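You operate a simulated robot arm through the tools that you are given. There is no shell and no other tool. Be economical: measure what you need, move in short steps, check, and stop when the job is done.

You are at the controls of a simulated robot arm. One attempt, no reset.

JOB
Blot the water and coal notepads, then weigh the water one down with the glass paperweight.
Fine: no smudges; put the blotter back.
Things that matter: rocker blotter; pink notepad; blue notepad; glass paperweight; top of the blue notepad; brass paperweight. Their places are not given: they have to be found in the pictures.

Only the result counts: the job must be done as asked and must still hold three seconds after the hand-in. Knocking over, shifting, dropping, spilling or breaking anything else fails it.

ROBOT AND FRAMES
A 6-joint arm with a two-finger parallel gripper, fixed in place. Base frame: the origin is at the foot of the arm, x ahead of it, y to its left, z up. Lengths are in mm, angles in degrees, forces in N, time in s.
Its first joint turns from -66.0 to 66.0 degrees. Payload 2.1 kg.
Tool frame: the origin (TCP) lies between the finger pads and is the grasp point; the fingertips stand 30 mm ahead of it; z points along the fingers, y is the line along which they close. Largest opening 94 mm; finger width 28, thickness 10; the body of the gripper, 50 by 96 mm, starts 55 mm behind the TCP.
Orientation is that of the tool frame in the base frame, as a unit quaternion [x, y, z, w]. With the fingers straight down and closing along the base's y, the tool's x points along the base's -x, its y along +y and its z along -z.

CONTROLS
- The arm moves only by the tool jog_arm. Its arguments are lists of equal length, an entry for each row: "dp": the shift along the tool's x, y, z in mm, a list of three; "angular": the turn, a rotation vector about the tool's x, y, z in degrees, a list of three; "fingers": the closure, from 0 (fully open) to 1 (shut). In form: {"dp": [[dx, dy, dz], ...], "angular": [[rx, ry, rz], ...], "fingers": [fingers, ...]}. A call has 1 to 20 rows; each row shifts and turns the commanded pose from where the row before left it, along the tool's axes as they then stand. A row lasts 0.2 s, in which the tool goes at most 50 mm and 8.6 degrees; a call with a longer step from one row to the next is refused whole, and so is a gripper value outside its range. A pose out of reach is approached as far as the arm can. The call stops where the force on the tool passes 40 N (or 10 N more than at its start, if that is more) or the arm is blocked; 0.2 s more then pass. The fingers move at their own pace (about 72 mm/s each) and stop on an object; they squeeze with about 38 N. The grip force told is the motor's: it shows also when the fingers shut on nothing. Time passes only in rows, and 0.2 s behind the last, so rows that do not move let the fingers close. The reply holds the time, the measured pose of the TCP, the force on the tool along the base axes, the opening and the grip force, in the units named above and with some noise, and new pictures: "views" is both (left out), scene, wrist or none.
- Cameras (640 x 400 px; columns grow to the right, rows downward): "scene" is fixed at [70.6, -408.5, 463.4]; the picture's right is [0.40, -0.92, 0.00], its down [-0.69, -0.30, -0.66] and it looks along [0.61, 0.26, -0.75] (base axes); focal length 214 px, centre (320, 200). "wrist" rides on the gripper at [76, 14, -103] in the tool frame; the picture's right is [-0.18, 0.98, 0.00], its down [-0.75, -0.14, -0.64] and it looks along [-0.63, -0.12, 0.77] (tool axes); focal length 243 px, centre (320, 200).
- locate(camera, pixels): for up to 12 pixels [column, row] of the newest picture of that camera ("zoom" is the newest enlarged one), the place [x, y, z] in the base frame of the surface seen there, good to about 3 mm. No time passes.
- inspect(camera, box): a new picture of the part [left, top, right, bottom] of that camera's present view, enlarged. No time passes.
- finish_job(): hands the job in; it is judged then, once.

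Go step by step. Measure first, check grasps and placings, and put right what went wrong. The budget is 80 turns and 200 pictures, counting those below and the enlarged ones. Unless the task says otherwise, let go and move clear before handing in, and close with one line.

The tools are called by a JSON object that holds its "op" and its "data". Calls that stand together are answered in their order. jog_arm: Moves the arm, as the interface text tells. Its arguments: {"type":"object","properties":{"dp":{"type":"array"},"angular":{"type":"array"},"fingers":{"type":"array"},"views":{"type":"string","enum":["both","scene","wrist","none"]}},"required":["dp","angular","fingers"]} The other tools are called the same way: locate (camera, pixels) gives the place of the surface under pixels of a picture; inspect (camera, box) takes an enlarged picture of a part of a camera's view; finish_job () hands the job in.

At the start:

```text
time: 0.0
position: [270.7, -251.1, 300.1]
tcp_rot: [0.0, 1.0, 0.0, 0.0]
ft_force: [-0.5, 0.6, -0.5]
width: 94.1
finger_force: 0.1
```

scene: 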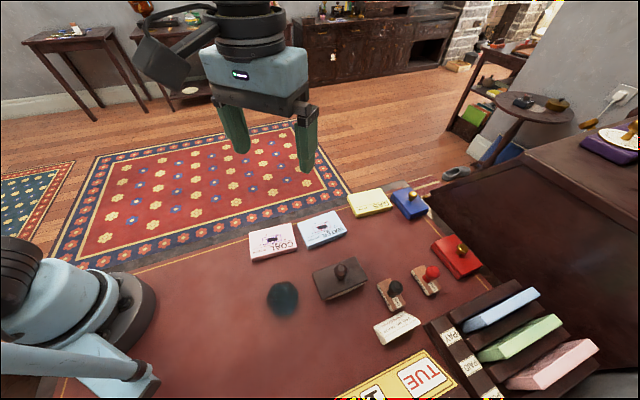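
wrist: 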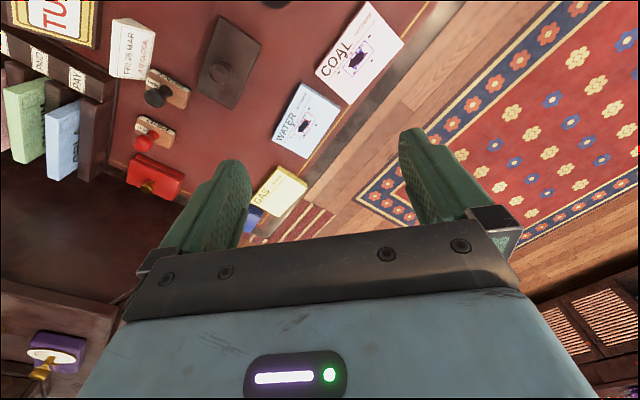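

The scene shows the COAL pad at about (272,243), the WATER pad at (320,229), the blotter at (340,277) and a dark dome at (282,297). I'll enlarge these and measure them.

{"op": "inspect", "data": {"camera": "scene", "box": [230, 170, 490, 340]}}

{"op": "inspect", "data": {"camera": "wrist", "box": [100, 0, 420, 220]}}

{"op": "locate", "data": {"camera": "scene", "pixels": [[272, 243], [320, 229], [340, 268], [325, 282], [282, 297], [282, 284], [372, 203], [408, 196], [457, 250], [300, 320], [355, 285], [268, 297]]}}

```text
2.35 times, centred on (360, 255) of scene
```

zoom: 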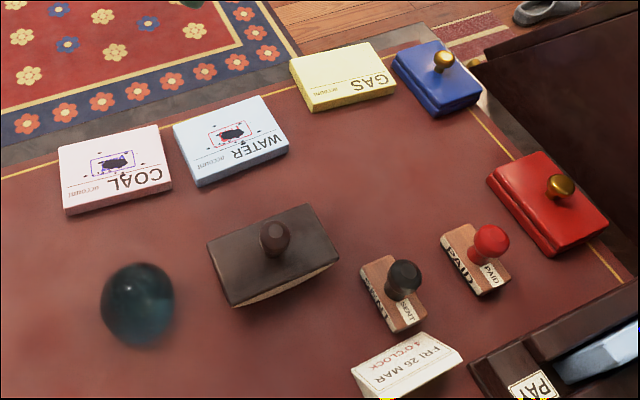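

```text
1.82 times, centred on (260, 110) of wrist
```

zoom: 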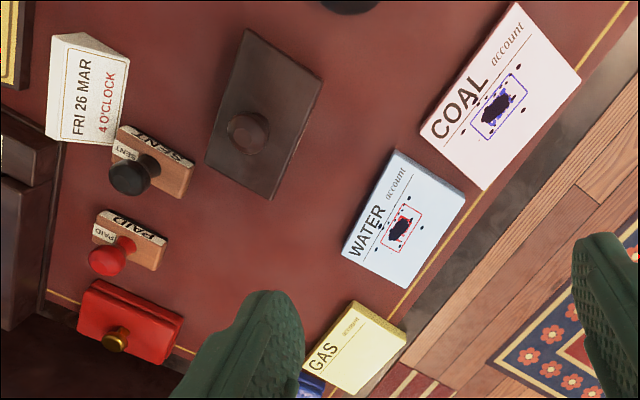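

```text
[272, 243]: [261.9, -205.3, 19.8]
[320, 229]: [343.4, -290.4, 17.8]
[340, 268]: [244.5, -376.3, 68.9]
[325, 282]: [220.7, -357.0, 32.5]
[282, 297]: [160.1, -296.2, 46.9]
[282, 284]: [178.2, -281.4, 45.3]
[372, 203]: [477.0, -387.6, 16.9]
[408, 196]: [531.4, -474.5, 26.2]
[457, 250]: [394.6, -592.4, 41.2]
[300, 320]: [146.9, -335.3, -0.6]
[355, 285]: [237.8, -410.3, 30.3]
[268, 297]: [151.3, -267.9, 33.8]
```

The located points put the desk near z = 0, but the text says the work surface is at z = -364. I'll cross-check from the wrist camera.

{"op": "locate", "data": {"camera": "wrist", "pixels": [[360, 55], [305, 118], [222, 68], [200, 130], [203, 82], [245, 105], [228, 16], [262, 44], [278, 190], [148, 188], [318, 63], [342, 103]]}}

{"op": "inspect", "data": {"camera": "scene", "box": [240, 190, 380, 280]}}

{"op": "inspect", "data": {"camera": "scene", "box": [255, 245, 395, 335]}}

```text
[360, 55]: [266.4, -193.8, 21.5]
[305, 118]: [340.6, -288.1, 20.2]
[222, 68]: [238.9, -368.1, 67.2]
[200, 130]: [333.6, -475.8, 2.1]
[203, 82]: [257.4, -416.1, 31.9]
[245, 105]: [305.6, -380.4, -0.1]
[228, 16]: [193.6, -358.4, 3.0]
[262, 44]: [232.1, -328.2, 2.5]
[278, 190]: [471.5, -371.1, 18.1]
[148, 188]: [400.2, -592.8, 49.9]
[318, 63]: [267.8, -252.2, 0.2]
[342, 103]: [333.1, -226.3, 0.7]
```

```text
4.44 times, centred on (310, 235) of scene
```

zoom: 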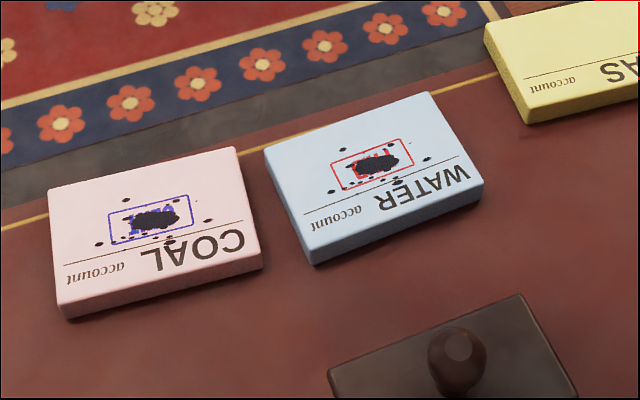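

```text
4.44 times, centred on (325, 290) of scene
```

zoom: 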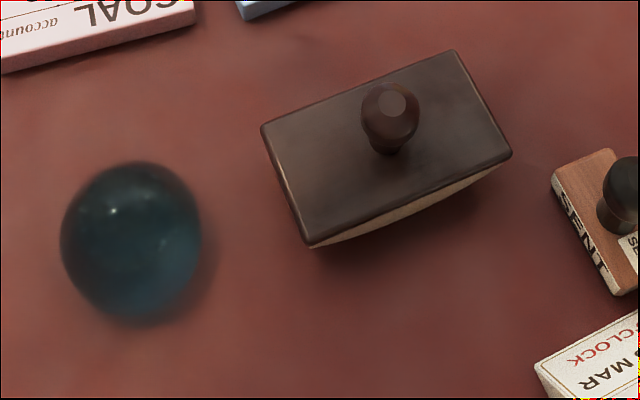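

Both cameras agree that the desk is at z ≈ 0, so I'll trust that. Next I'll measure the blotter and glass dome from this zoom.

{"op": "locate", "data": {"camera": "zoom", "pixels": [[268, 130], [455, 55], [507, 153], [310, 240], [395, 103], [388, 150], [370, 240], [132, 170], [66, 238], [198, 238], [135, 320], [115, 212]]}}

{"op": "inspect", "data": {"camera": "scene", "box": [240, 190, 380, 280]}}

```text
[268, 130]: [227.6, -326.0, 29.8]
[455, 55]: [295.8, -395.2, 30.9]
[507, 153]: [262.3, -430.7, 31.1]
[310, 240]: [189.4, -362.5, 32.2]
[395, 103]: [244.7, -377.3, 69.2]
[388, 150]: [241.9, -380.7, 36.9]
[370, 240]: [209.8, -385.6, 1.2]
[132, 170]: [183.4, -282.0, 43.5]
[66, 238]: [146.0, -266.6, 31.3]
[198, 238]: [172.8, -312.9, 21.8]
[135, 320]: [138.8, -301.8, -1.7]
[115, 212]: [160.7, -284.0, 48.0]
```

```text
4.44 times, centred on (310, 235) of scene
```

zoom: 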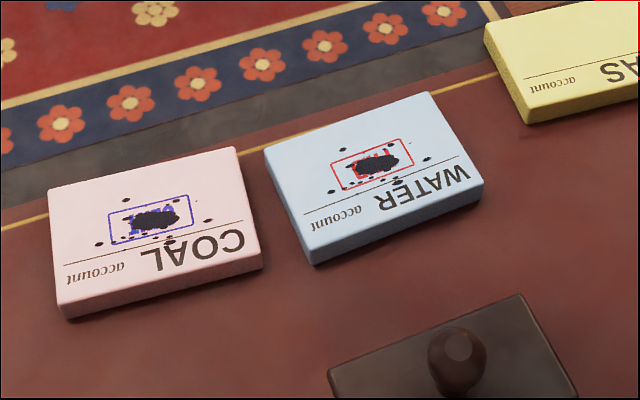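

{"op": "locate", "data": {"camera": "zoom", "pixels": [[52, 190], [233, 150], [260, 252], [66, 303], [155, 218], [268, 148], [428, 96], [479, 182], [314, 248], [378, 164], [168, 243], [398, 183]]}}

```text
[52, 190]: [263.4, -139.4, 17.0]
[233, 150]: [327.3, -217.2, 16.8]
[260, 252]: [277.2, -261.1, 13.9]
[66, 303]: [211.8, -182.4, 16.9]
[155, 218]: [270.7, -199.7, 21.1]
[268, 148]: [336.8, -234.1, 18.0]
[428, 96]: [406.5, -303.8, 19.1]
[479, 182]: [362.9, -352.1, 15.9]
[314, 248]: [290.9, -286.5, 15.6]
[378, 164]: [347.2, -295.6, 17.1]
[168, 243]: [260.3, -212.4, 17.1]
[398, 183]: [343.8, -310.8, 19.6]
```

The pad tops are at z≈18 and both lie at about -45°. The blotter plate is centred near (244,-378), also at -45°, with its knob top at z≈70. I'll yaw the tool so the fingers close along the blotter's long axis, then hover over the knob.

{"op": "jog_arm", "data": {"dp": [[0, 0, 0], [0, 0, 0], [0, 0, 0], [0, 0, 0], [0, 0, 0], [0, 0, 0], [21.9, -14.2, 30], [21.9, -14.2, 30], [21.9, -14.2, 30], [21.9, -14.2, 30], [21.7, -14.1, 30], [0, 0, 0]], "angular": [[0, 0, -7.5], [0, 0, -7.5], [0, 0, -7.5], [0, 0, -7.5], [0, 0, -7.5], [0, 0, -7.5], [0, 0, 0], [0, 0, 0], [0, 0, 0], [0, 0, 0], [0, 0, 0], [0, 0, 0]], "fingers": [0.4, 0.4, 0.4, 0.4, 0.4, 0.4, 0.4, 0.4, 0.4, 0.4, 0.4, 0.4]}}

```text
time: 2.6
position: [246.7, -381.2, 149.4]
tcp_rot: [-0.383, 0.924, -0.001, 0.0]
ft_force: [-0.7, 0.0, 0.4]
width: 56.6
finger_force: 0.1
```

scene: 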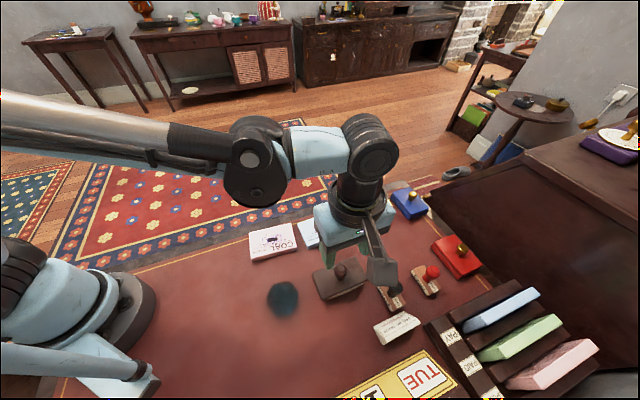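
wrist: 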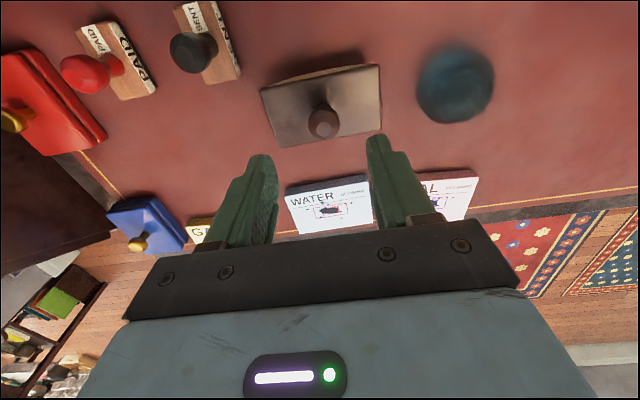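

The reach works. I'll measure the knob and blotter again from the wrist view.

{"op": "inspect", "data": {"camera": "wrist", "box": [230, 40, 510, 215]}}

{"op": "locate", "data": {"camera": "wrist", "pixels": [[263, 93], [377, 69], [379, 128], [283, 143], [323, 126], [310, 122], [337, 122], [318, 106], [455, 85], [420, 85], [492, 85], [455, 50]]}}

```text
2.29 times, centred on (370, 128) of wrist
```

zoom: 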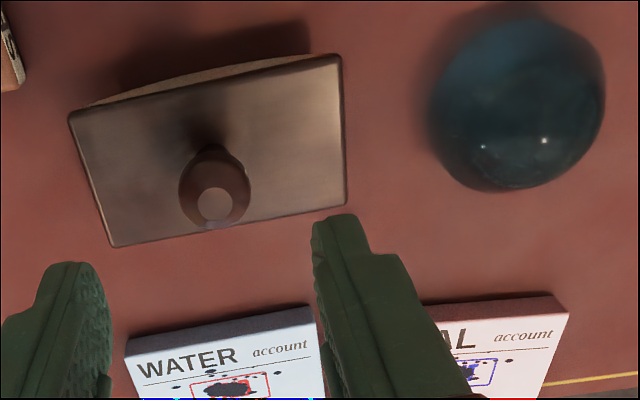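

```text
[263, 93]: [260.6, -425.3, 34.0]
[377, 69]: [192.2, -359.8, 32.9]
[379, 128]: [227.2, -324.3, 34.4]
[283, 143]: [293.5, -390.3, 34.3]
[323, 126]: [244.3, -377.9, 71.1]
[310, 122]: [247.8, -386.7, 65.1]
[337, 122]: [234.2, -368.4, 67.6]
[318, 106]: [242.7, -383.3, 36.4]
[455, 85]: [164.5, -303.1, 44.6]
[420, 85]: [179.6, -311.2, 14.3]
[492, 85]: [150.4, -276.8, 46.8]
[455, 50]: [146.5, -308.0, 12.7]
```

The knob axis is at about (244,-378), so I'll shift about 4 mm and descend to TCP z≈68, fingers still open.

{"op": "jog_arm", "data": {"dp": [[-0.4, 4.2, 20], [0, 0, 30], [0, 0, 20], [0, 0, 11], [0, 0, 0]], "angular": [[0, 0, 0], [0, 0, 0], [0, 0, 0], [0, 0, 0], [0, 0, 0]], "fingers": [0.4, 0.4, 0.4, 0.4, 0.4]}}

```text
time: 3.8
position: [242.0, -375.6, 69.5]
tcp_rot: [-0.383, 0.924, -0.001, 0.001]
ft_force: [0.1, 0.2, 0.1]
width: 56.6
finger_force: 0.0
```

scene: 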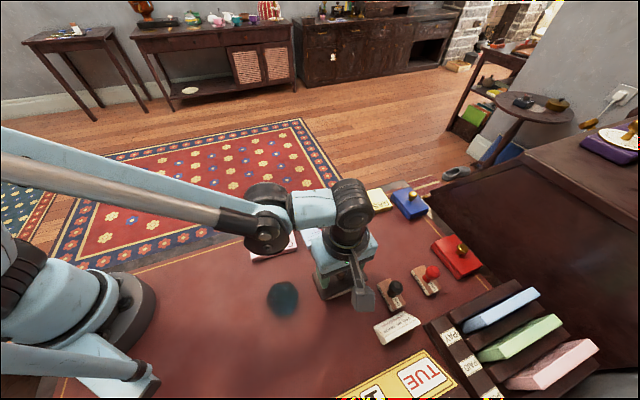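
wrist: 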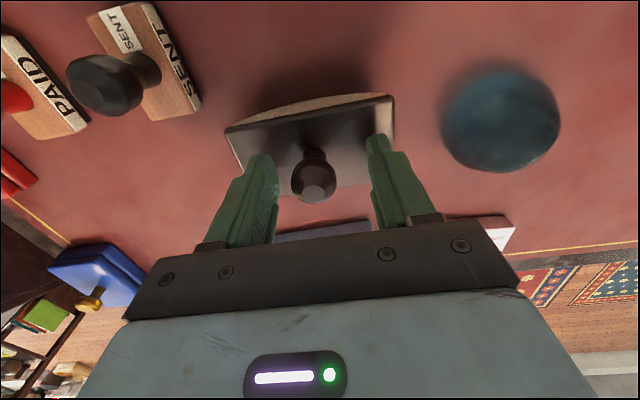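

The fingers straddle the knob at (314,180), which sits about 3 mm toward the left finger. I'll shift, lower slightly and close.

{"op": "jog_arm", "data": {"dp": [[0, -3, 2], [0, 0, 0], [0, 0, 0], [0, 0, 0], [0, 0, 0]], "angular": [[0, 0, 0], [0, 0, 0], [0, 0, 0], [0, 0, 0], [0, 0, 0]], "fingers": [0.4, 0.4, 1, 1, 1]}}

```text
time: 5.0
position: [244.5, -378.0, 65.8]
tcp_rot: [-0.383, 0.924, -0.001, 0.0]
ft_force: [0.1, 1.1, 0.1]
width: 24.7
finger_force: 38.4
```

scene: 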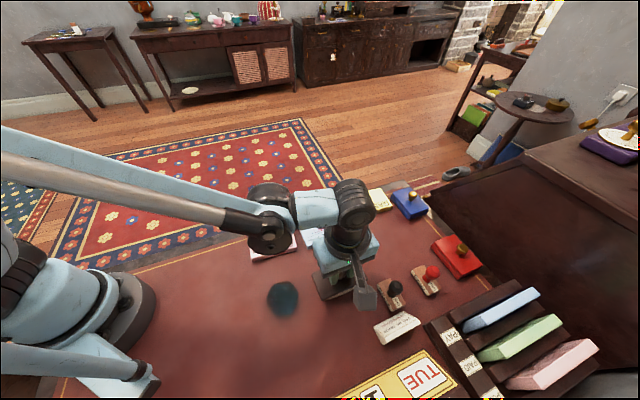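
wrist: 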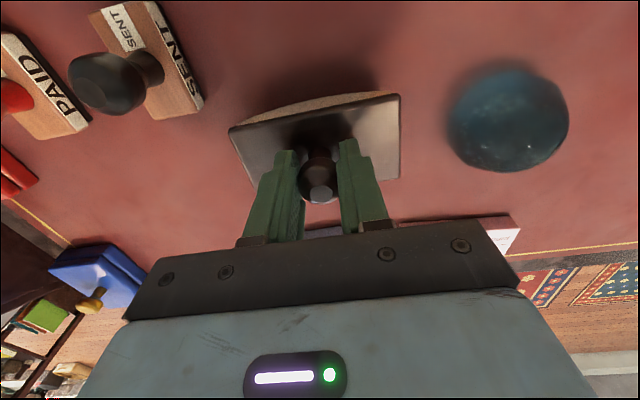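

The knob is held at 24.7 mm and 38 N. I'll lift straight up and look.

{"op": "jog_arm", "data": {"dp": [[0, 0, -10], [0, 0, -20], [0, 0, -20], [0, 0, -20], [0, 0, 0]], "angular": [[0, 0, 0], [0, 0, 0], [0, 0, 0], [0, 0, 0], [0, 0, 0]], "fingers": [1, 1, 1, 1, 1]}}

{"op": "inspect", "data": {"camera": "scene", "box": [240, 170, 440, 310]}}

```text
time: 6.2
position: [243.8, -378.3, 135.3]
tcp_rot: [-0.382, 0.924, -0.001, 0.0]
ft_force: [-0.5, -0.5, -2.3]
width: 24.6
finger_force: 37.8
```

scene: 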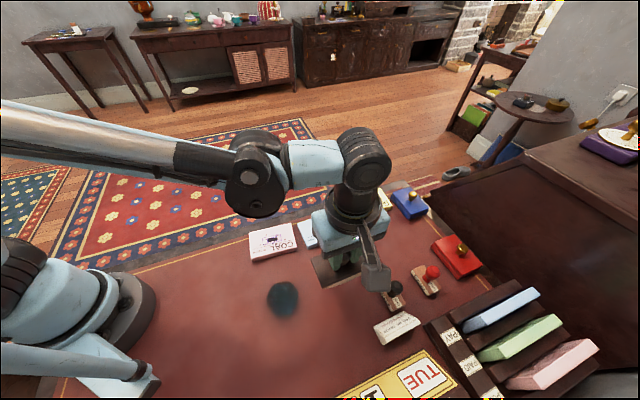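
wrist: 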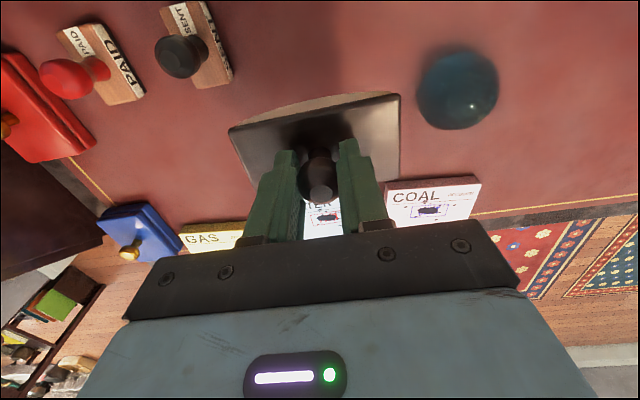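

```text
2.86 times, centred on (340, 240) of scene
```

zoom: 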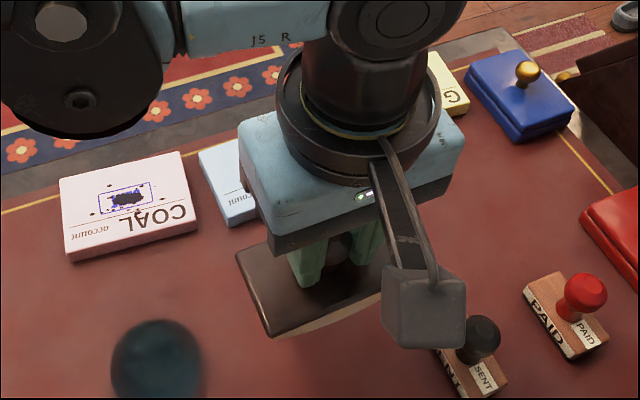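

It lifted level and cleanly at about 2.3 N. Next I'll carry it over the water pad ink at about (348.5,-294.5).

{"op": "jog_arm", "data": {"dp": [[-26.64, -3.2, 0], [-26.64, -3.2, 0], [-26.64, -3.2, 0], [-26.64, -3.2, 0], [-26.64, -3.2, 0], [0, 0, 20], [0, 0, 15], [0, 0, 0]], "angular": [[0, 0, 0], [0, 0, 0], [0, 0, 0], [0, 0, 0], [0, 0, 0], [0, 0, 0], [0, 0, 0], [0, 0, 0]], "fingers": [1, 1, 1, 1, 1, 1, 1, 1]}}

{"op": "inspect", "data": {"camera": "scene", "box": [240, 170, 440, 310]}}

```text
time: 8.0
position: [348.8, -293.8, 102.2]
tcp_rot: [-0.383, 0.924, 0.0, 0.001]
ft_force: [0.2, -0.5, -2.5]
width: 24.8
finger_force: 37.7
```

scene: 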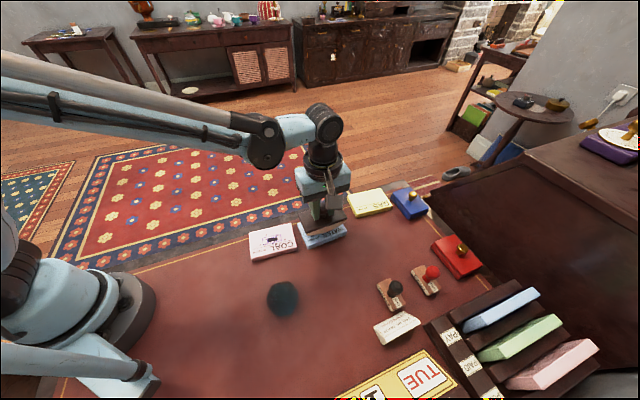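
wrist: 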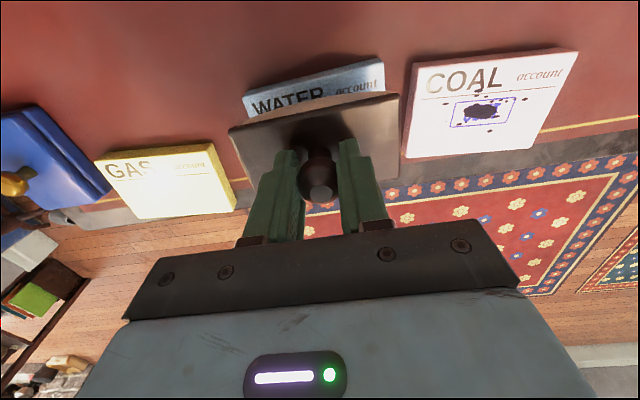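

```text
2.86 times, centred on (340, 240) of scene
```

zoom: 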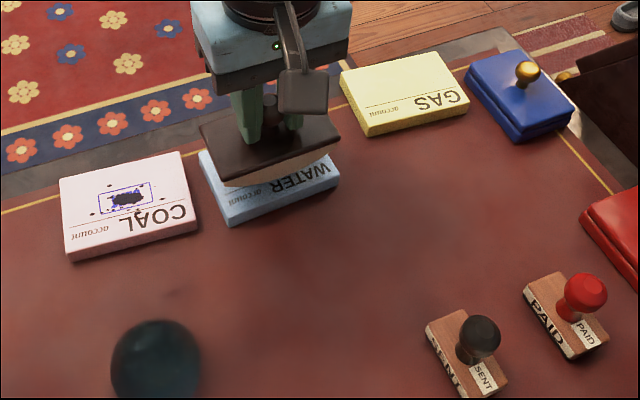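

It is over the pad and aligned. I'll descend gently to near the expected contact height (TCP≈85).

{"op": "jog_arm", "data": {"dp": [[0, 0, 8], [0, 0, 5], [0, 0, 2], [0, 0, 1], [0, 0, 0]], "angular": [[0, 0, 0], [0, 0, 0], [0, 0, 0], [0, 0, 0], [0, 0, 0]], "fingers": [1, 1, 1, 1, 1], "views": "scene"}}

{"op": "inspect", "data": {"camera": "scene", "box": [280, 190, 380, 260]}}

```text
time: 9.2
position: [348.6, -295.2, 85.2]
tcp_rot: [-0.383, 0.924, 0.0, 0.001]
ft_force: [0.2, 0.0, -2.5]
width: 25.0
finger_force: 38.3
```

scene: 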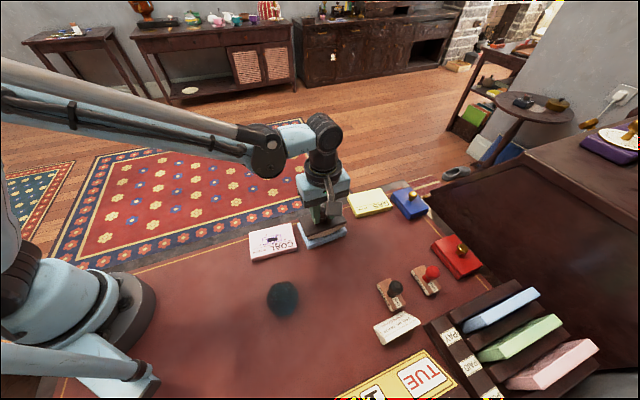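

```text
5.71 times, centred on (330, 225) of scene
```

zoom: 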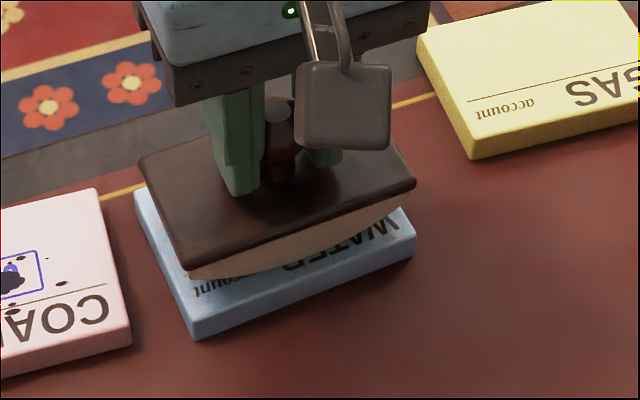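

There is no contact yet, with fz still -2.5. I'll step down 0.5 mm at a time.

{"op": "jog_arm", "data": {"dp": [[0, 0, 0.7], [0, 0, 0.7], [0, 0, 0.6], [0, 0, 0]], "angular": [[0, 0, 0], [0, 0, 0], [0, 0, 0], [0, 0, 0]], "fingers": [1, 1, 1, 1], "views": "none"}}

```text
time: 10.2
position: [350.3, -294.5, 84.5]
tcp_rot: [-0.383, 0.924, -0.001, 0.001]
ft_force: [-0.4, 0.2, 17.1]
width: 24.8
finger_force: 38.1
```

There is firm contact at about 20 N with commanded z≈84. I'll hold, lift straight up to see what it did, then move back so the ink is visible.

{"op": "jog_arm", "data": {"dp": [[0, 0, 0], [0, 0, 0], [0, 0, -5], [0, 0, -20], [0, 0, -30], [0, 0, -30], [0, 0, 0]], "angular": [[0, 0, 0], [0, 0, 0], [0, 0, 0], [0, 0, 0], [0, 0, 0], [0, 0, 0], [0, 0, 0]], "fingers": [1, 1, 1, 1, 1, 1, 1]}}

{"op": "inspect", "data": {"camera": "scene", "box": [240, 180, 380, 268]}}

{"op": "inspect", "data": {"camera": "wrist", "box": [200, 60, 600, 310]}}

```text
time: 11.8
position: [350.6, -293.9, 170.1]
tcp_rot: [-0.383, 0.924, -0.001, 0.0]
ft_force: [-0.4, 0.1, -2.9]
width: 24.7
finger_force: 37.8
```

scene: 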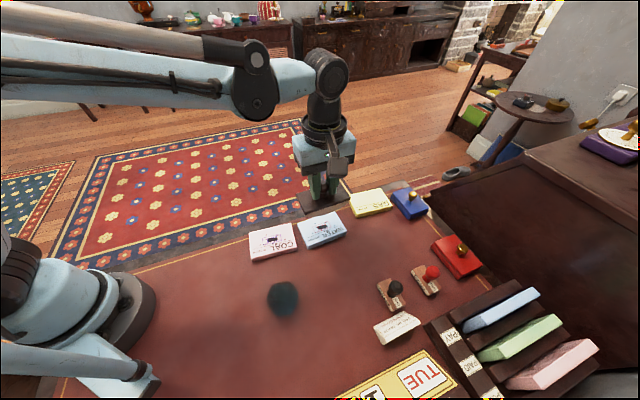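
wrist: 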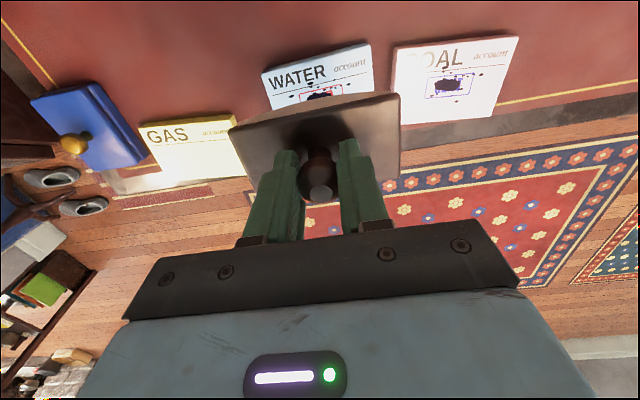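

```text
4.55 times, centred on (310, 224) of scene
```

zoom: 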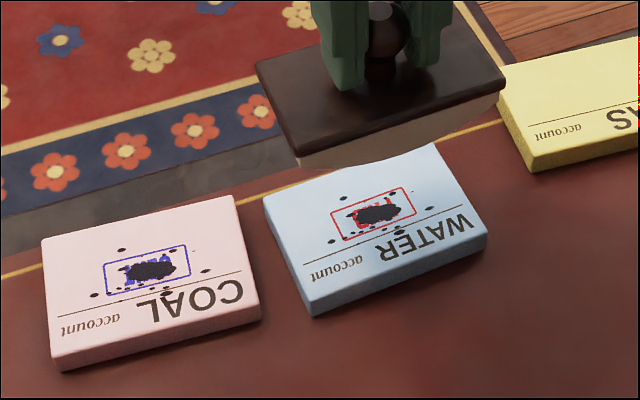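

```text
1.60 times, centred on (400, 185) of wrist
```

zoom: 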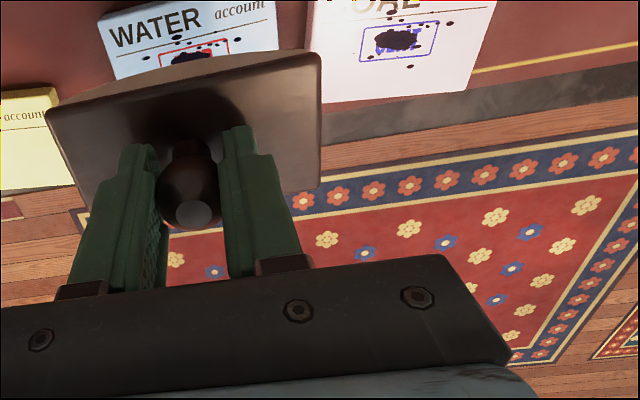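

The press alone didn't change the ink, so the rocker probably has to be rocked. I need its radius, so I'll zoom on the curved edge.

{"op": "inspect", "data": {"camera": "scene", "box": [290, 180, 360, 224]}}

```text
9.09 times, centred on (325, 202) of scene
```

zoom: 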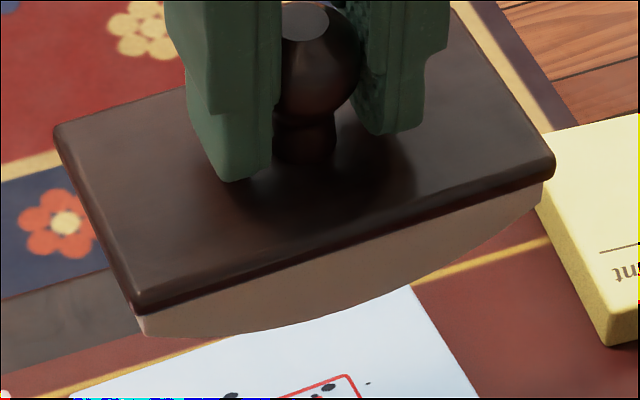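

{"op": "locate", "data": {"camera": "zoom", "pixels": [[143, 330], [180, 334], [230, 334], [290, 326], [340, 314], [390, 295], [440, 270], [490, 240], [535, 207], [145, 305], [548, 172], [345, 252]]}}

```text
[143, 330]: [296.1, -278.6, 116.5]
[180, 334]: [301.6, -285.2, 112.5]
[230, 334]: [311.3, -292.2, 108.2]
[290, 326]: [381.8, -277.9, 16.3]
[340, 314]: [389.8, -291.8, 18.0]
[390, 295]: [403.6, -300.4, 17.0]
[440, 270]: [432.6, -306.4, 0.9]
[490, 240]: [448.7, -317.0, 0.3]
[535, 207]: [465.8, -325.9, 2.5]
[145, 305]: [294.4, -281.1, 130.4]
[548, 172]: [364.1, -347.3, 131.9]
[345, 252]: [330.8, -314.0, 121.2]
```

The profile fits R≈90 mm, with the TCP 67 mm above the lowest point. For a no-slip roll I'll tilt 20° in the air and approach one end of the stroke just above the water pad.

{"op": "jog_arm", "data": {"dp": [[0, 0, 0], [0, 0, 0], [0, 0, 0], [0, 16.15, 21.47], [0, 16.15, 21.47], [0, 16.15, 21.47], [0, 0, 0], [0, 0, 0]], "angular": [[7, 0, 0], [7, 0, 0], [6, 0, 0], [0, 0, 0], [0, 0, 0], [0, 0, 0], [0, 0, 0], [0, 0, 0]], "fingers": [1, 1, 1, 1, 1, 1, 1, 1]}}

{"op": "inspect", "data": {"camera": "scene", "box": [280, 180, 380, 250]}}

```text
time: 13.6
position: [332.4, -279.3, 92.6]
tcp_rot: [-0.376, 0.91, -0.161, 0.067]
ft_force: [-0.2, -0.5, -2.3]
width: 24.7
finger_force: 38.1
```

scene: 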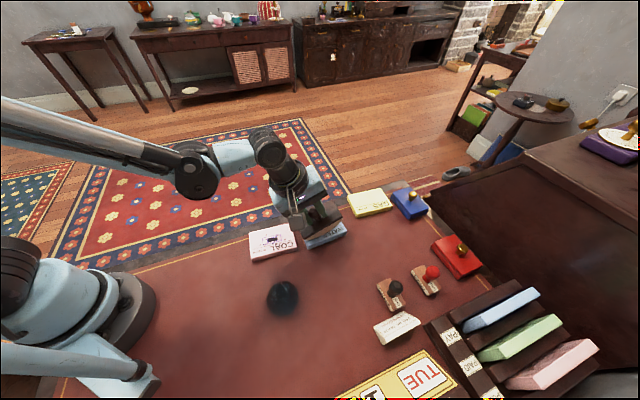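
wrist: 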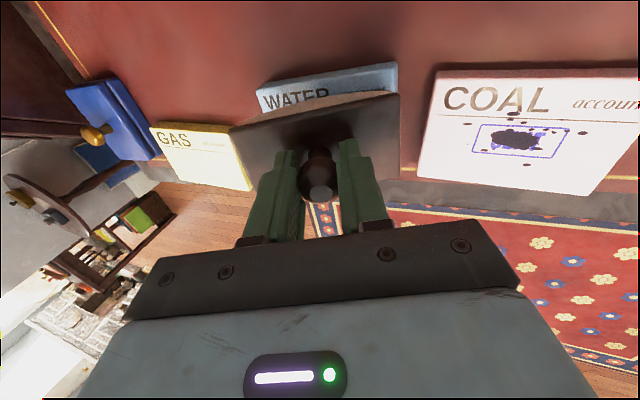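

```text
5.71 times, centred on (330, 215) of scene
```

zoom: 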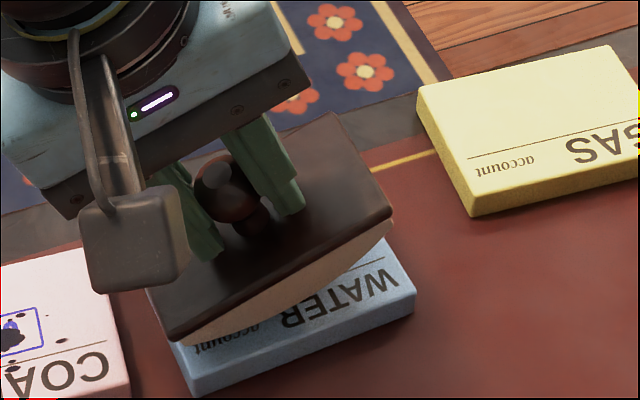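

The tilt is right, with the coal-side end down. I'll go vertically down 5 mm toward the predicted contact at 86.3.

{"op": "jog_arm", "data": {"dp": [[0, 1.02, 2.82], [0, 0.51, 1.41], [0, 0.17, 0.47], [0, 0, 0]], "angular": [[0, 0, 0], [0, 0, 0], [0, 0, 0], [0, 0, 0]], "fingers": [1, 1, 1, 1], "views": "none"}}

```text
time: 14.6
position: [332.9, -279.6, 88.9]
tcp_rot: [-0.378, 0.909, -0.161, 0.067]
ft_force: [-0.6, -0.2, -2.8]
width: 24.9
finger_force: 38.3
```

{"op": "jog_arm", "data": {"dp": [[0, 0.17, 0.47], [0, 0, 0]], "angular": [[0, 0, 0], [0, 0, 0]], "fingers": [1, 1], "views": "none"}}

```text
time: 15.2
position: [333.4, -278.6, 87.6]
tcp_rot: [-0.376, 0.91, -0.161, 0.066]
ft_force: [-0.3, 0.0, -2.3]
width: 24.8
finger_force: 38.0
```

{"op": "jog_arm", "data": {"dp": [[0, 0.17, 0.47], [0, 0, 0]], "angular": [[0, 0, 0], [0, 0, 0]], "fingers": [1, 1], "views": "none"}}

```text
time: 15.8
position: [333.9, -278.6, 85.4]
tcp_rot: [-0.377, 0.91, -0.161, 0.068]
ft_force: [-0.4, 0.3, 10.9]
width: 24.5
finger_force: 37.6
```

Contact is at commanded 86.0 with about 13 N, which matches R≈90. Now the first half of the roll, -20° to 0°.

{"op": "jog_arm", "data": {"dp": [[0, -2.15, 1.061], [0, -2.185, 0.957], [0, -2.218, 0.852], [0, -2.246, 0.746], [0, -2.271, 0.639], [0, -2.291, 0.531], [0, -2.308, 0.423], [0, -2.322, 0.315], [0, -2.331, 0.205], [0, -2.337, 0.096]], "angular": [[-2, 0, 0], [-2, 0, 0], [-2, 0, 0], [-2, 0, 0], [-2, 0, 0], [-2, 0, 0], [-2, 0, 0], [-2, 0, 0], [-2, 0, 0], [-2, 0, 0]], "fingers": [1, 1, 1, 1, 1, 1, 1, 1, 1, 1], "views": "none"}}

```text
time: 18.0
position: [348.8, -294.6, 85.1]
tcp_rot: [-0.383, 0.924, 0.0, 0.0]
ft_force: [-2.4, 0.1, 20.2]
width: 24.9
finger_force: 38.0
```

The force is about 22 N with small lateral load, which is good. I'll roll on to +20°.

{"op": "jog_arm", "data": {"dp": [[0, -2.339, -0.014], [0, -2.337, -0.123], [0, -2.332, -0.233], [0, -2.322, -0.343], [0, -2.309, -0.451], [0, -2.291, -0.559], [0, -2.27, -0.668], [0, -2.246, -0.774], [0, -2.217, -0.881], [0, -2.186, -0.985]], "angular": [[-2, 0, 0], [-2, 0, 0], [-2, 0, 0], [-2, 0, 0], [-2, 0, 0], [-2, 0, 0], [-2, 0, 0], [-2, 0, 0], [-2, 0, 0], [-2, 0, 0]], "fingers": [1, 1, 1, 1, 1, 1, 1, 1, 1, 1], "views": "scene"}}

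{"op": "inspect", "data": {"camera": "scene", "box": [270, 180, 390, 260]}}

```text
time: 20.2
position: [365.9, -311.2, 86.5]
tcp_rot: [-0.376, 0.91, 0.16, -0.066]
ft_force: [0.0, 0.5, -3.2]
width: 24.7
finger_force: 38.3
```

scene: 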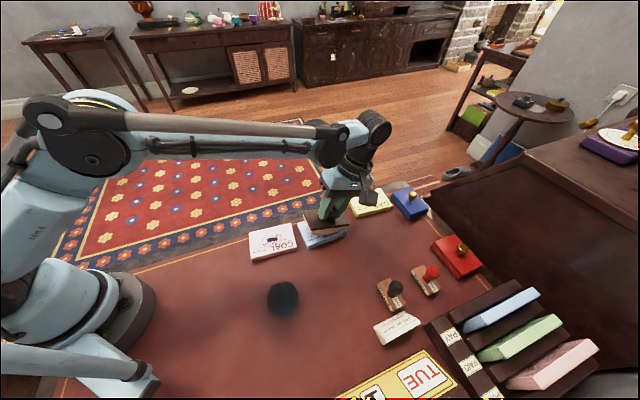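

```text
5.00 times, centred on (330, 220) of scene
```

zoom: 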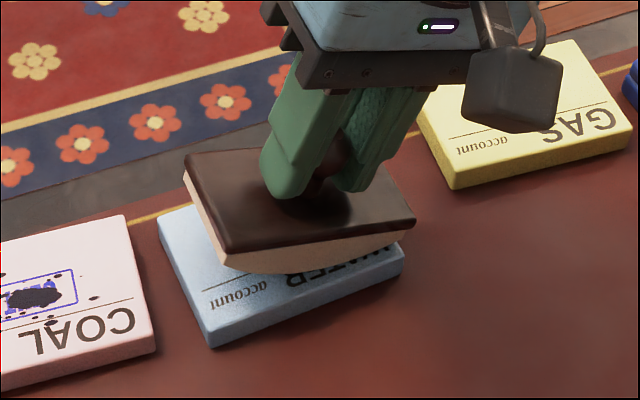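

The contact faded toward the end of the stroke. I'll lift and check the ink.

{"op": "jog_arm", "data": {"dp": [[0, 6.84, -18.8], [0, 13.68, -37.6], [0, 13.68, -37.6], [0, 0, 0]], "angular": [[0, 0, 0], [0, 0, 0], [0, 0, 0], [0, 0, 0]], "fingers": [1, 1, 1, 1], "views": "scene"}}

{"op": "inspect", "data": {"camera": "scene", "box": [240, 180, 380, 268]}}

```text
time: 21.2
position: [364.0, -312.0, 187.6]
tcp_rot: [-0.377, 0.91, 0.161, -0.067]
ft_force: [0.2, -0.3, -2.7]
width: 24.9
finger_force: 38.4
```

scene: 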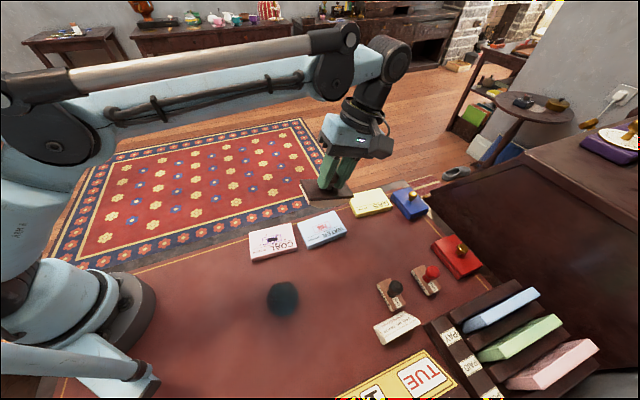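

```text
4.55 times, centred on (310, 224) of scene
```

zoom: 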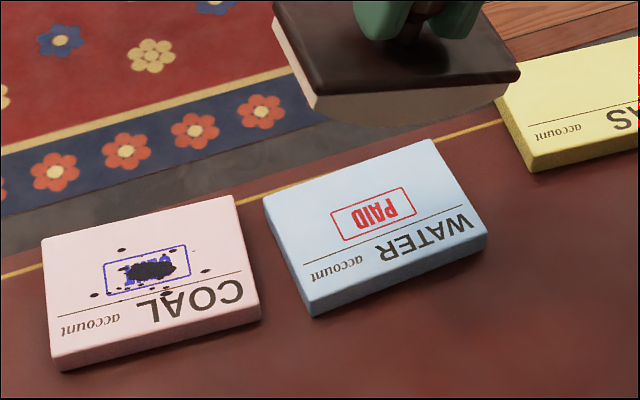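

The water pad is now clean: "PAID" is crisp with no smudge. Next I'll untilt, yaw 5.5° to match the coal pad, travel there and tilt for the same stroke.

{"op": "jog_arm", "data": {"dp": [[0, 0, 0], [0, 0, 0], [0, 0, 0], [0, 0, 0], [0.54, 33.94, 0], [0.54, 33.94, 0], [0.54, 33.94, 0], [0.54, 33.94, 0], [0.54, 33.94, 0], [0, 0, 0], [0, 0, 0], [0, 0, 0], [0, 8.67, 23.8], [0, 8.67, 23.8], [0, 8.67, 23.8], [0, 0, 0]], "angular": [[7, 0, 0], [7, 0, 0], [6, 0, 0], [0, 0, 5.5], [0, 0, 0], [0, 0, 0], [0, 0, 0], [0, 0, 0], [0, 0, 0], [7, 0, 0], [7, 0, 0], [6, 0, 0], [0, 0, 0], [0, 0, 0], [0, 0, 0], [0, 0, 0]], "fingers": [1, 1, 1, 1, 1, 1, 1, 1, 1, 1, 1, 1, 1, 1, 1, 1]}}

{"op": "inspect", "data": {"camera": "scene", "box": [210, 180, 350, 278]}}

```text
time: 24.6
position: [256.5, -183.2, 109.9]
tcp_rot: [-0.333, 0.927, -0.165, 0.059]
ft_force: [0.0, 0.3, -2.0]
width: 24.9
finger_force: 37.7
```

scene: 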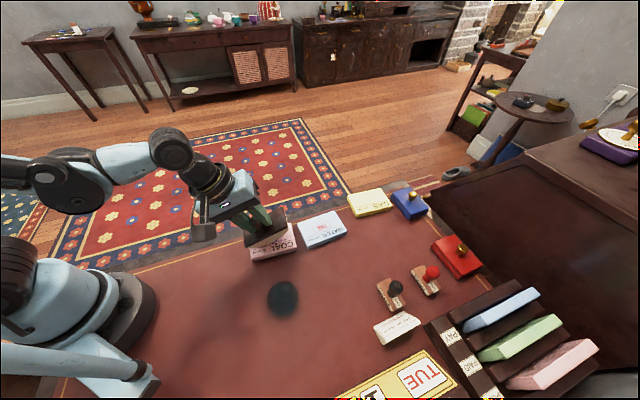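
wrist: 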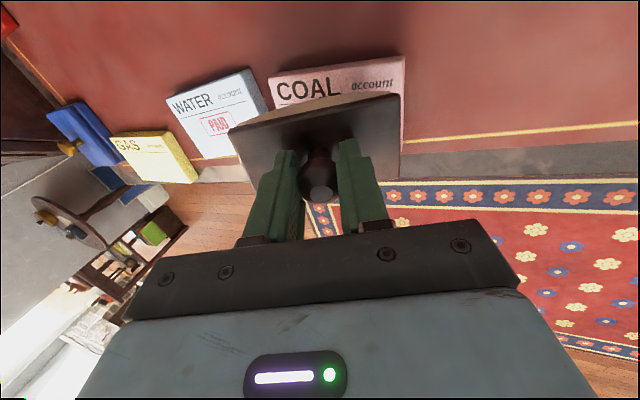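

```text
4.08 times, centred on (280, 229) of scene
```

zoom: 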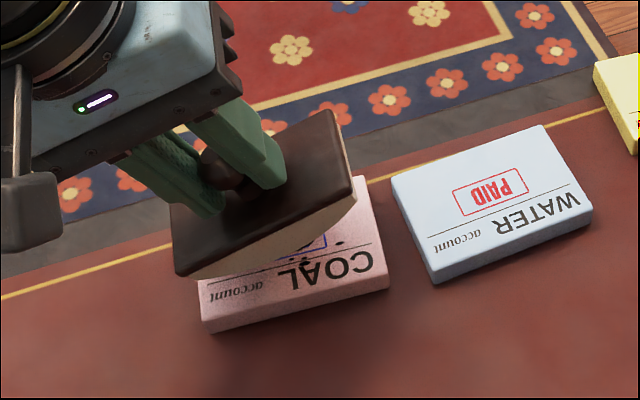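

It is aligned with the coal pad. I'll descend 23 mm to just above contact.

{"op": "jog_arm", "data": {"dp": [[0, 4.1, 11.28], [0, 2.05, 5.64], [0, 1.03, 2.82], [0, 0.51, 1.41], [0, 0.17, 0.47], [0, 0, 0]], "angular": [[0, 0, 0], [0, 0, 0], [0, 0, 0], [0, 0, 0], [0, 0, 0], [0, 0, 0]], "fingers": [1, 1, 1, 1, 1, 1], "views": "none"}}

```text
time: 26.0
position: [255.8, -183.4, 87.3]
tcp_rot: [-0.333, 0.927, -0.164, 0.059]
ft_force: [-1.2, 0.0, -2.4]
width: 24.8
finger_force: 37.9
```

{"op": "jog_arm", "data": {"dp": [[0, 0.17, 0.47], [0, 0.1, 0.28], [0, 0, 0]], "angular": [[0, 0, 0], [0, 0, 0], [0, 0, 0]], "fingers": [1, 1, 1], "views": "none"}}

```text
time: 26.8
position: [256.1, -182.4, 86.6]
tcp_rot: [-0.332, 0.927, -0.163, 0.059]
ft_force: [1.5, 0.7, 7.4]
width: 25.2
finger_force: 38.3
```

Light contact at about 10 N. Rolling the first half now.

{"op": "jog_arm", "data": {"dp": [[0, -2.12, 1.161], [0, -2.185, 0.957], [0, -2.218, 0.852], [0, -2.246, 0.746], [0, -2.271, 0.639], [0, -2.291, 0.531], [0, -2.308, 0.423], [0, -2.322, 0.315], [0, -2.331, 0.205], [0, -2.337, 0.096]], "angular": [[-2, 0, 0], [-2, 0, 0], [-2, 0, 0], [-2, 0, 0], [-2, 0, 0], [-2, 0, 0], [-2, 0, 0], [-2, 0, 0], [-2, 0, 0], [-2, 0, 0]], "fingers": [1, 1, 1, 1, 1, 1, 1, 1, 1, 1], "views": "none"}}

```text
time: 29.0
position: [269.6, -200.1, 83.4]
tcp_rot: [-0.339, 0.941, 0.0, 0.0]
ft_force: [0.9, 0.4, -2.1]
width: 25.2
finger_force: 38.6
```

There's no contact at centre here. I'll lower in small steps until it touches.

{"op": "jog_arm", "data": {"dp": [[0, 0, 0.4], [0, 0, 0]], "angular": [[0, 0, 0], [0, 0, 0]], "fingers": [1, 1], "views": "none"}}

```text
time: 29.6
position: [270.3, -200.9, 84.4]
tcp_rot: [-0.338, 0.941, -0.001, 0.001]
ft_force: [-2.3, 1.6, 12.0]
width: 24.8
finger_force: 37.7
```

Contact is back at 14 N. I'll roll to +20° with a slight extra press.

{"op": "jog_arm", "data": {"dp": [[0, -2.339, 0.106], [0, -2.337, -0.073], [0, -2.332, -0.183], [0, -2.322, -0.293], [0, -2.309, -0.401], [0, -2.291, -0.509], [0, -2.27, -0.618], [0, -2.246, -0.724], [0, -2.217, -0.831], [0, -2.186, -0.935]], "angular": [[-2, 0, 0], [-2, 0, 0], [-2, 0, 0], [-2, 0, 0], [-2, 0, 0], [-2, 0, 0], [-2, 0, 0], [-2, 0, 0], [-2, 0, 0], [-2, 0, 0]], "fingers": [1, 1, 1, 1, 1, 1, 1, 1, 1, 1], "views": "none"}}

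```text
time: 31.8
position: [286.0, -218.5, 85.5]
tcp_rot: [-0.334, 0.927, 0.163, -0.057]
ft_force: [0.6, -0.4, -2.2]
width: 24.8
finger_force: 38.2
```

The contact faded near the end again. I'll lift and look at the result.

{"op": "jog_arm", "data": {"dp": [[0, 6.84, -18.8], [0, 13.68, -37.6], [0, 13.68, -37.6], [0, 0, 0]], "angular": [[0, 0, 0], [0, 0, 0], [0, 0, 0], [0, 0, 0]], "fingers": [1, 1, 1, 1], "views": "scene"}}

{"op": "inspect", "data": {"camera": "scene", "box": [230, 180, 370, 268]}}

```text
time: 32.8
position: [284.9, -219.1, 184.6]
tcp_rot: [-0.333, 0.927, 0.162, -0.057]
ft_force: [0.3, 0.8, -2.2]
width: 24.8
finger_force: 37.8
```

scene: 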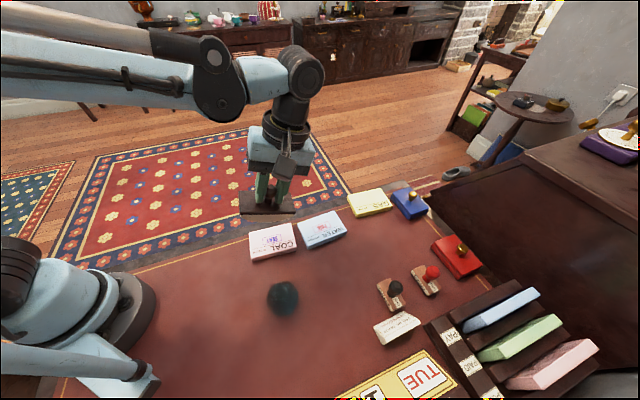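

```text
4.55 times, centred on (300, 224) of scene
```

zoom: 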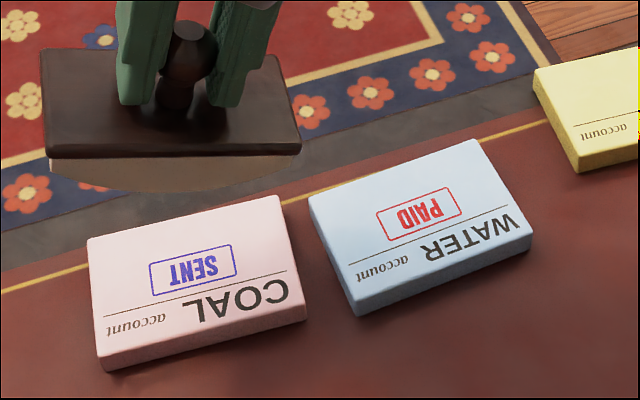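

Both pads are clean ("SENT" and "PAID") with no smudges. Now the blotter goes back to (243,-377.4): untilt, unyaw, travel and descend to just above.

{"op": "jog_arm", "data": {"dp": [[0, 0, 0], [0, 0, 0], [0, 0, 0], [0, 0, 0], [28.38, -16.54, 0], [28.38, -16.54, 0], [28.38, -16.54, 0], [28.38, -16.54, 0], [28.38, -16.54, 0], [0, 0, 30], [0, 0, 30], [0, 0, 30], [0, 0, 15], [0, 0, 0]], "angular": [[7, 0, 0], [7, 0, 0], [6, 0, 0], [0, 0, -5.5], [0, 0, 0], [0, 0, 0], [0, 0, 0], [0, 0, 0], [0, 0, 0], [0, 0, 0], [0, 0, 0], [0, 0, 0], [0, 0, 0], [0, 0, 0]], "fingers": [1, 1, 1, 1, 1, 1, 1, 1, 1, 1, 1, 1, 1, 1]}}

```text
time: 35.8
position: [244.3, -376.5, 77.3]
tcp_rot: [-0.382, 0.924, 0.0, 0.0]
ft_force: [0.9, -0.1, -2.2]
width: 24.8
finger_force: 37.8
```

scene: 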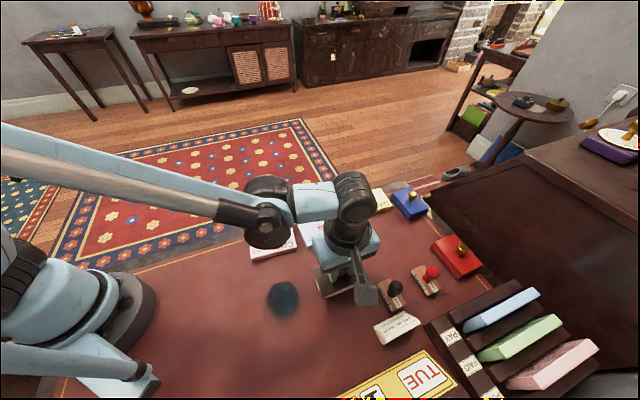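
wrist: 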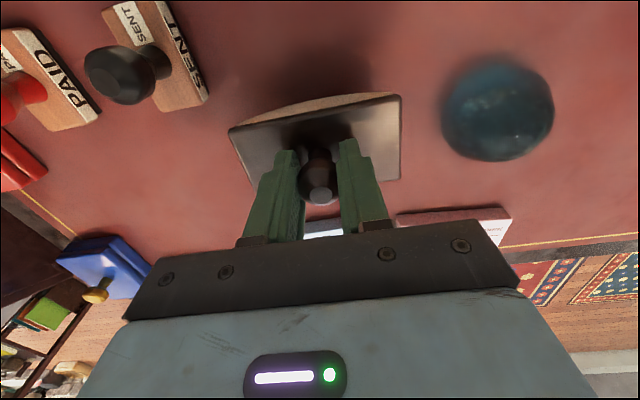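

Level and in place at z≈77. I'll lower the last 9 mm gently and watch the force.

{"op": "jog_arm", "data": {"dp": [[0, 0, 5], [0, 0, 3], [0, 0, 1], [0, 0, 0]], "angular": [[0, 0, 0], [0, 0, 0], [0, 0, 0], [0, 0, 0]], "fingers": [1, 1, 1, 1], "views": "none"}}

```text
time: 36.8
position: [244.2, -378.0, 69.8]
tcp_rot: [-0.383, 0.924, -0.001, 0.0]
ft_force: [-0.2, 0.3, -3.0]
width: 24.8
finger_force: 38.2
```

{"op": "jog_arm", "data": {"dp": [[0, 0, 0.6], [0, 0, 0.5], [0, 0, 0]], "angular": [[0, 0, 0], [0, 0, 0], [0, 0, 0]], "fingers": [1, 1, 1], "views": "none"}}

```text
time: 37.6
position: [242.9, -377.1, 69.5]
tcp_rot: [-0.382, 0.924, -0.001, 0.0]
ft_force: [1.1, 0.3, -1.9]
width: 24.6
finger_force: 38.2
```

{"op": "jog_arm", "data": {"dp": [[0, 0, 0.5], [0, 0, 0.4], [0, 0, 0]], "angular": [[0, 0, 0], [0, 0, 0], [0, 0, 0]], "fingers": [1, 1, 1], "views": "none"}}

```text
time: 38.4
position: [243.5, -377.2, 70.0]
tcp_rot: [-0.383, 0.924, -0.001, 0.0]
ft_force: [0.9, -0.2, -2.2]
width: 24.9
finger_force: 37.9
```

I had only come down to about 69; contact should be near 67.

{"op": "jog_arm", "data": {"dp": [[0, 0, 0.6], [0, 0, 0.6], [0, 0, 0.4], [0, 0, 0]], "angular": [[0, 0, 0], [0, 0, 0], [0, 0, 0], [0, 0, 0]], "fingers": [1, 1, 1, 1], "views": "none"}}

```text
time: 39.4
position: [243.6, -377.3, 66.4]
tcp_rot: [-0.383, 0.924, -0.001, 0.001]
ft_force: [0.3, -0.7, -2.3]
width: 24.9
finger_force: 38.4
```

{"op": "jog_arm", "data": {"dp": [[0, 0, 0.4], [0, 0, 0.3], [0, 0, 0]], "angular": [[0, 0, 0], [0, 0, 0], [0, 0, 0]], "fingers": [1, 1, 1], "views": "none"}}

```text
time: 40.2
position: [243.9, -377.8, 65.6]
tcp_rot: [-0.383, 0.924, -0.001, 0.001]
ft_force: [-0.6, 0.2, -3.4]
width: 24.9
finger_force: 37.6
```

{"op": "jog_arm", "data": {"dp": [[0, 0, 0.4], [0, 0, 0]], "angular": [[0, 0, 0], [0, 0, 0]], "fingers": [1, 1], "views": "none"}}

```text
time: 40.8
position: [242.8, -377.7, 67.2]
tcp_rot: [-0.383, 0.924, -0.001, 0.001]
ft_force: [0.2, 0.4, -2.5]
width: 24.9
finger_force: 38.0
```

{"op": "jog_arm", "data": {"dp": [[0, 0, 0.4], [0, 0, 0], [0, 0, 0.3], [0, 0, 0]], "angular": [[0, 0, 0], [0, 0, 0], [0, 0, 0], [0, 0, 0]], "fingers": [1, 1, 1, 1], "views": "wrist"}}

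```text
time: 41.8
position: [242.4, -376.9, 66.5]
tcp_rot: [-0.382, 0.924, 0.0, 0.0]
ft_force: [-5.2, -1.4, 21.0]
width: 24.6
finger_force: 38.0
```

wrist: 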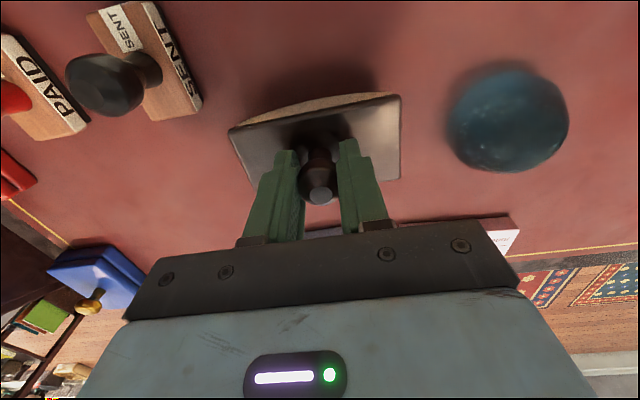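

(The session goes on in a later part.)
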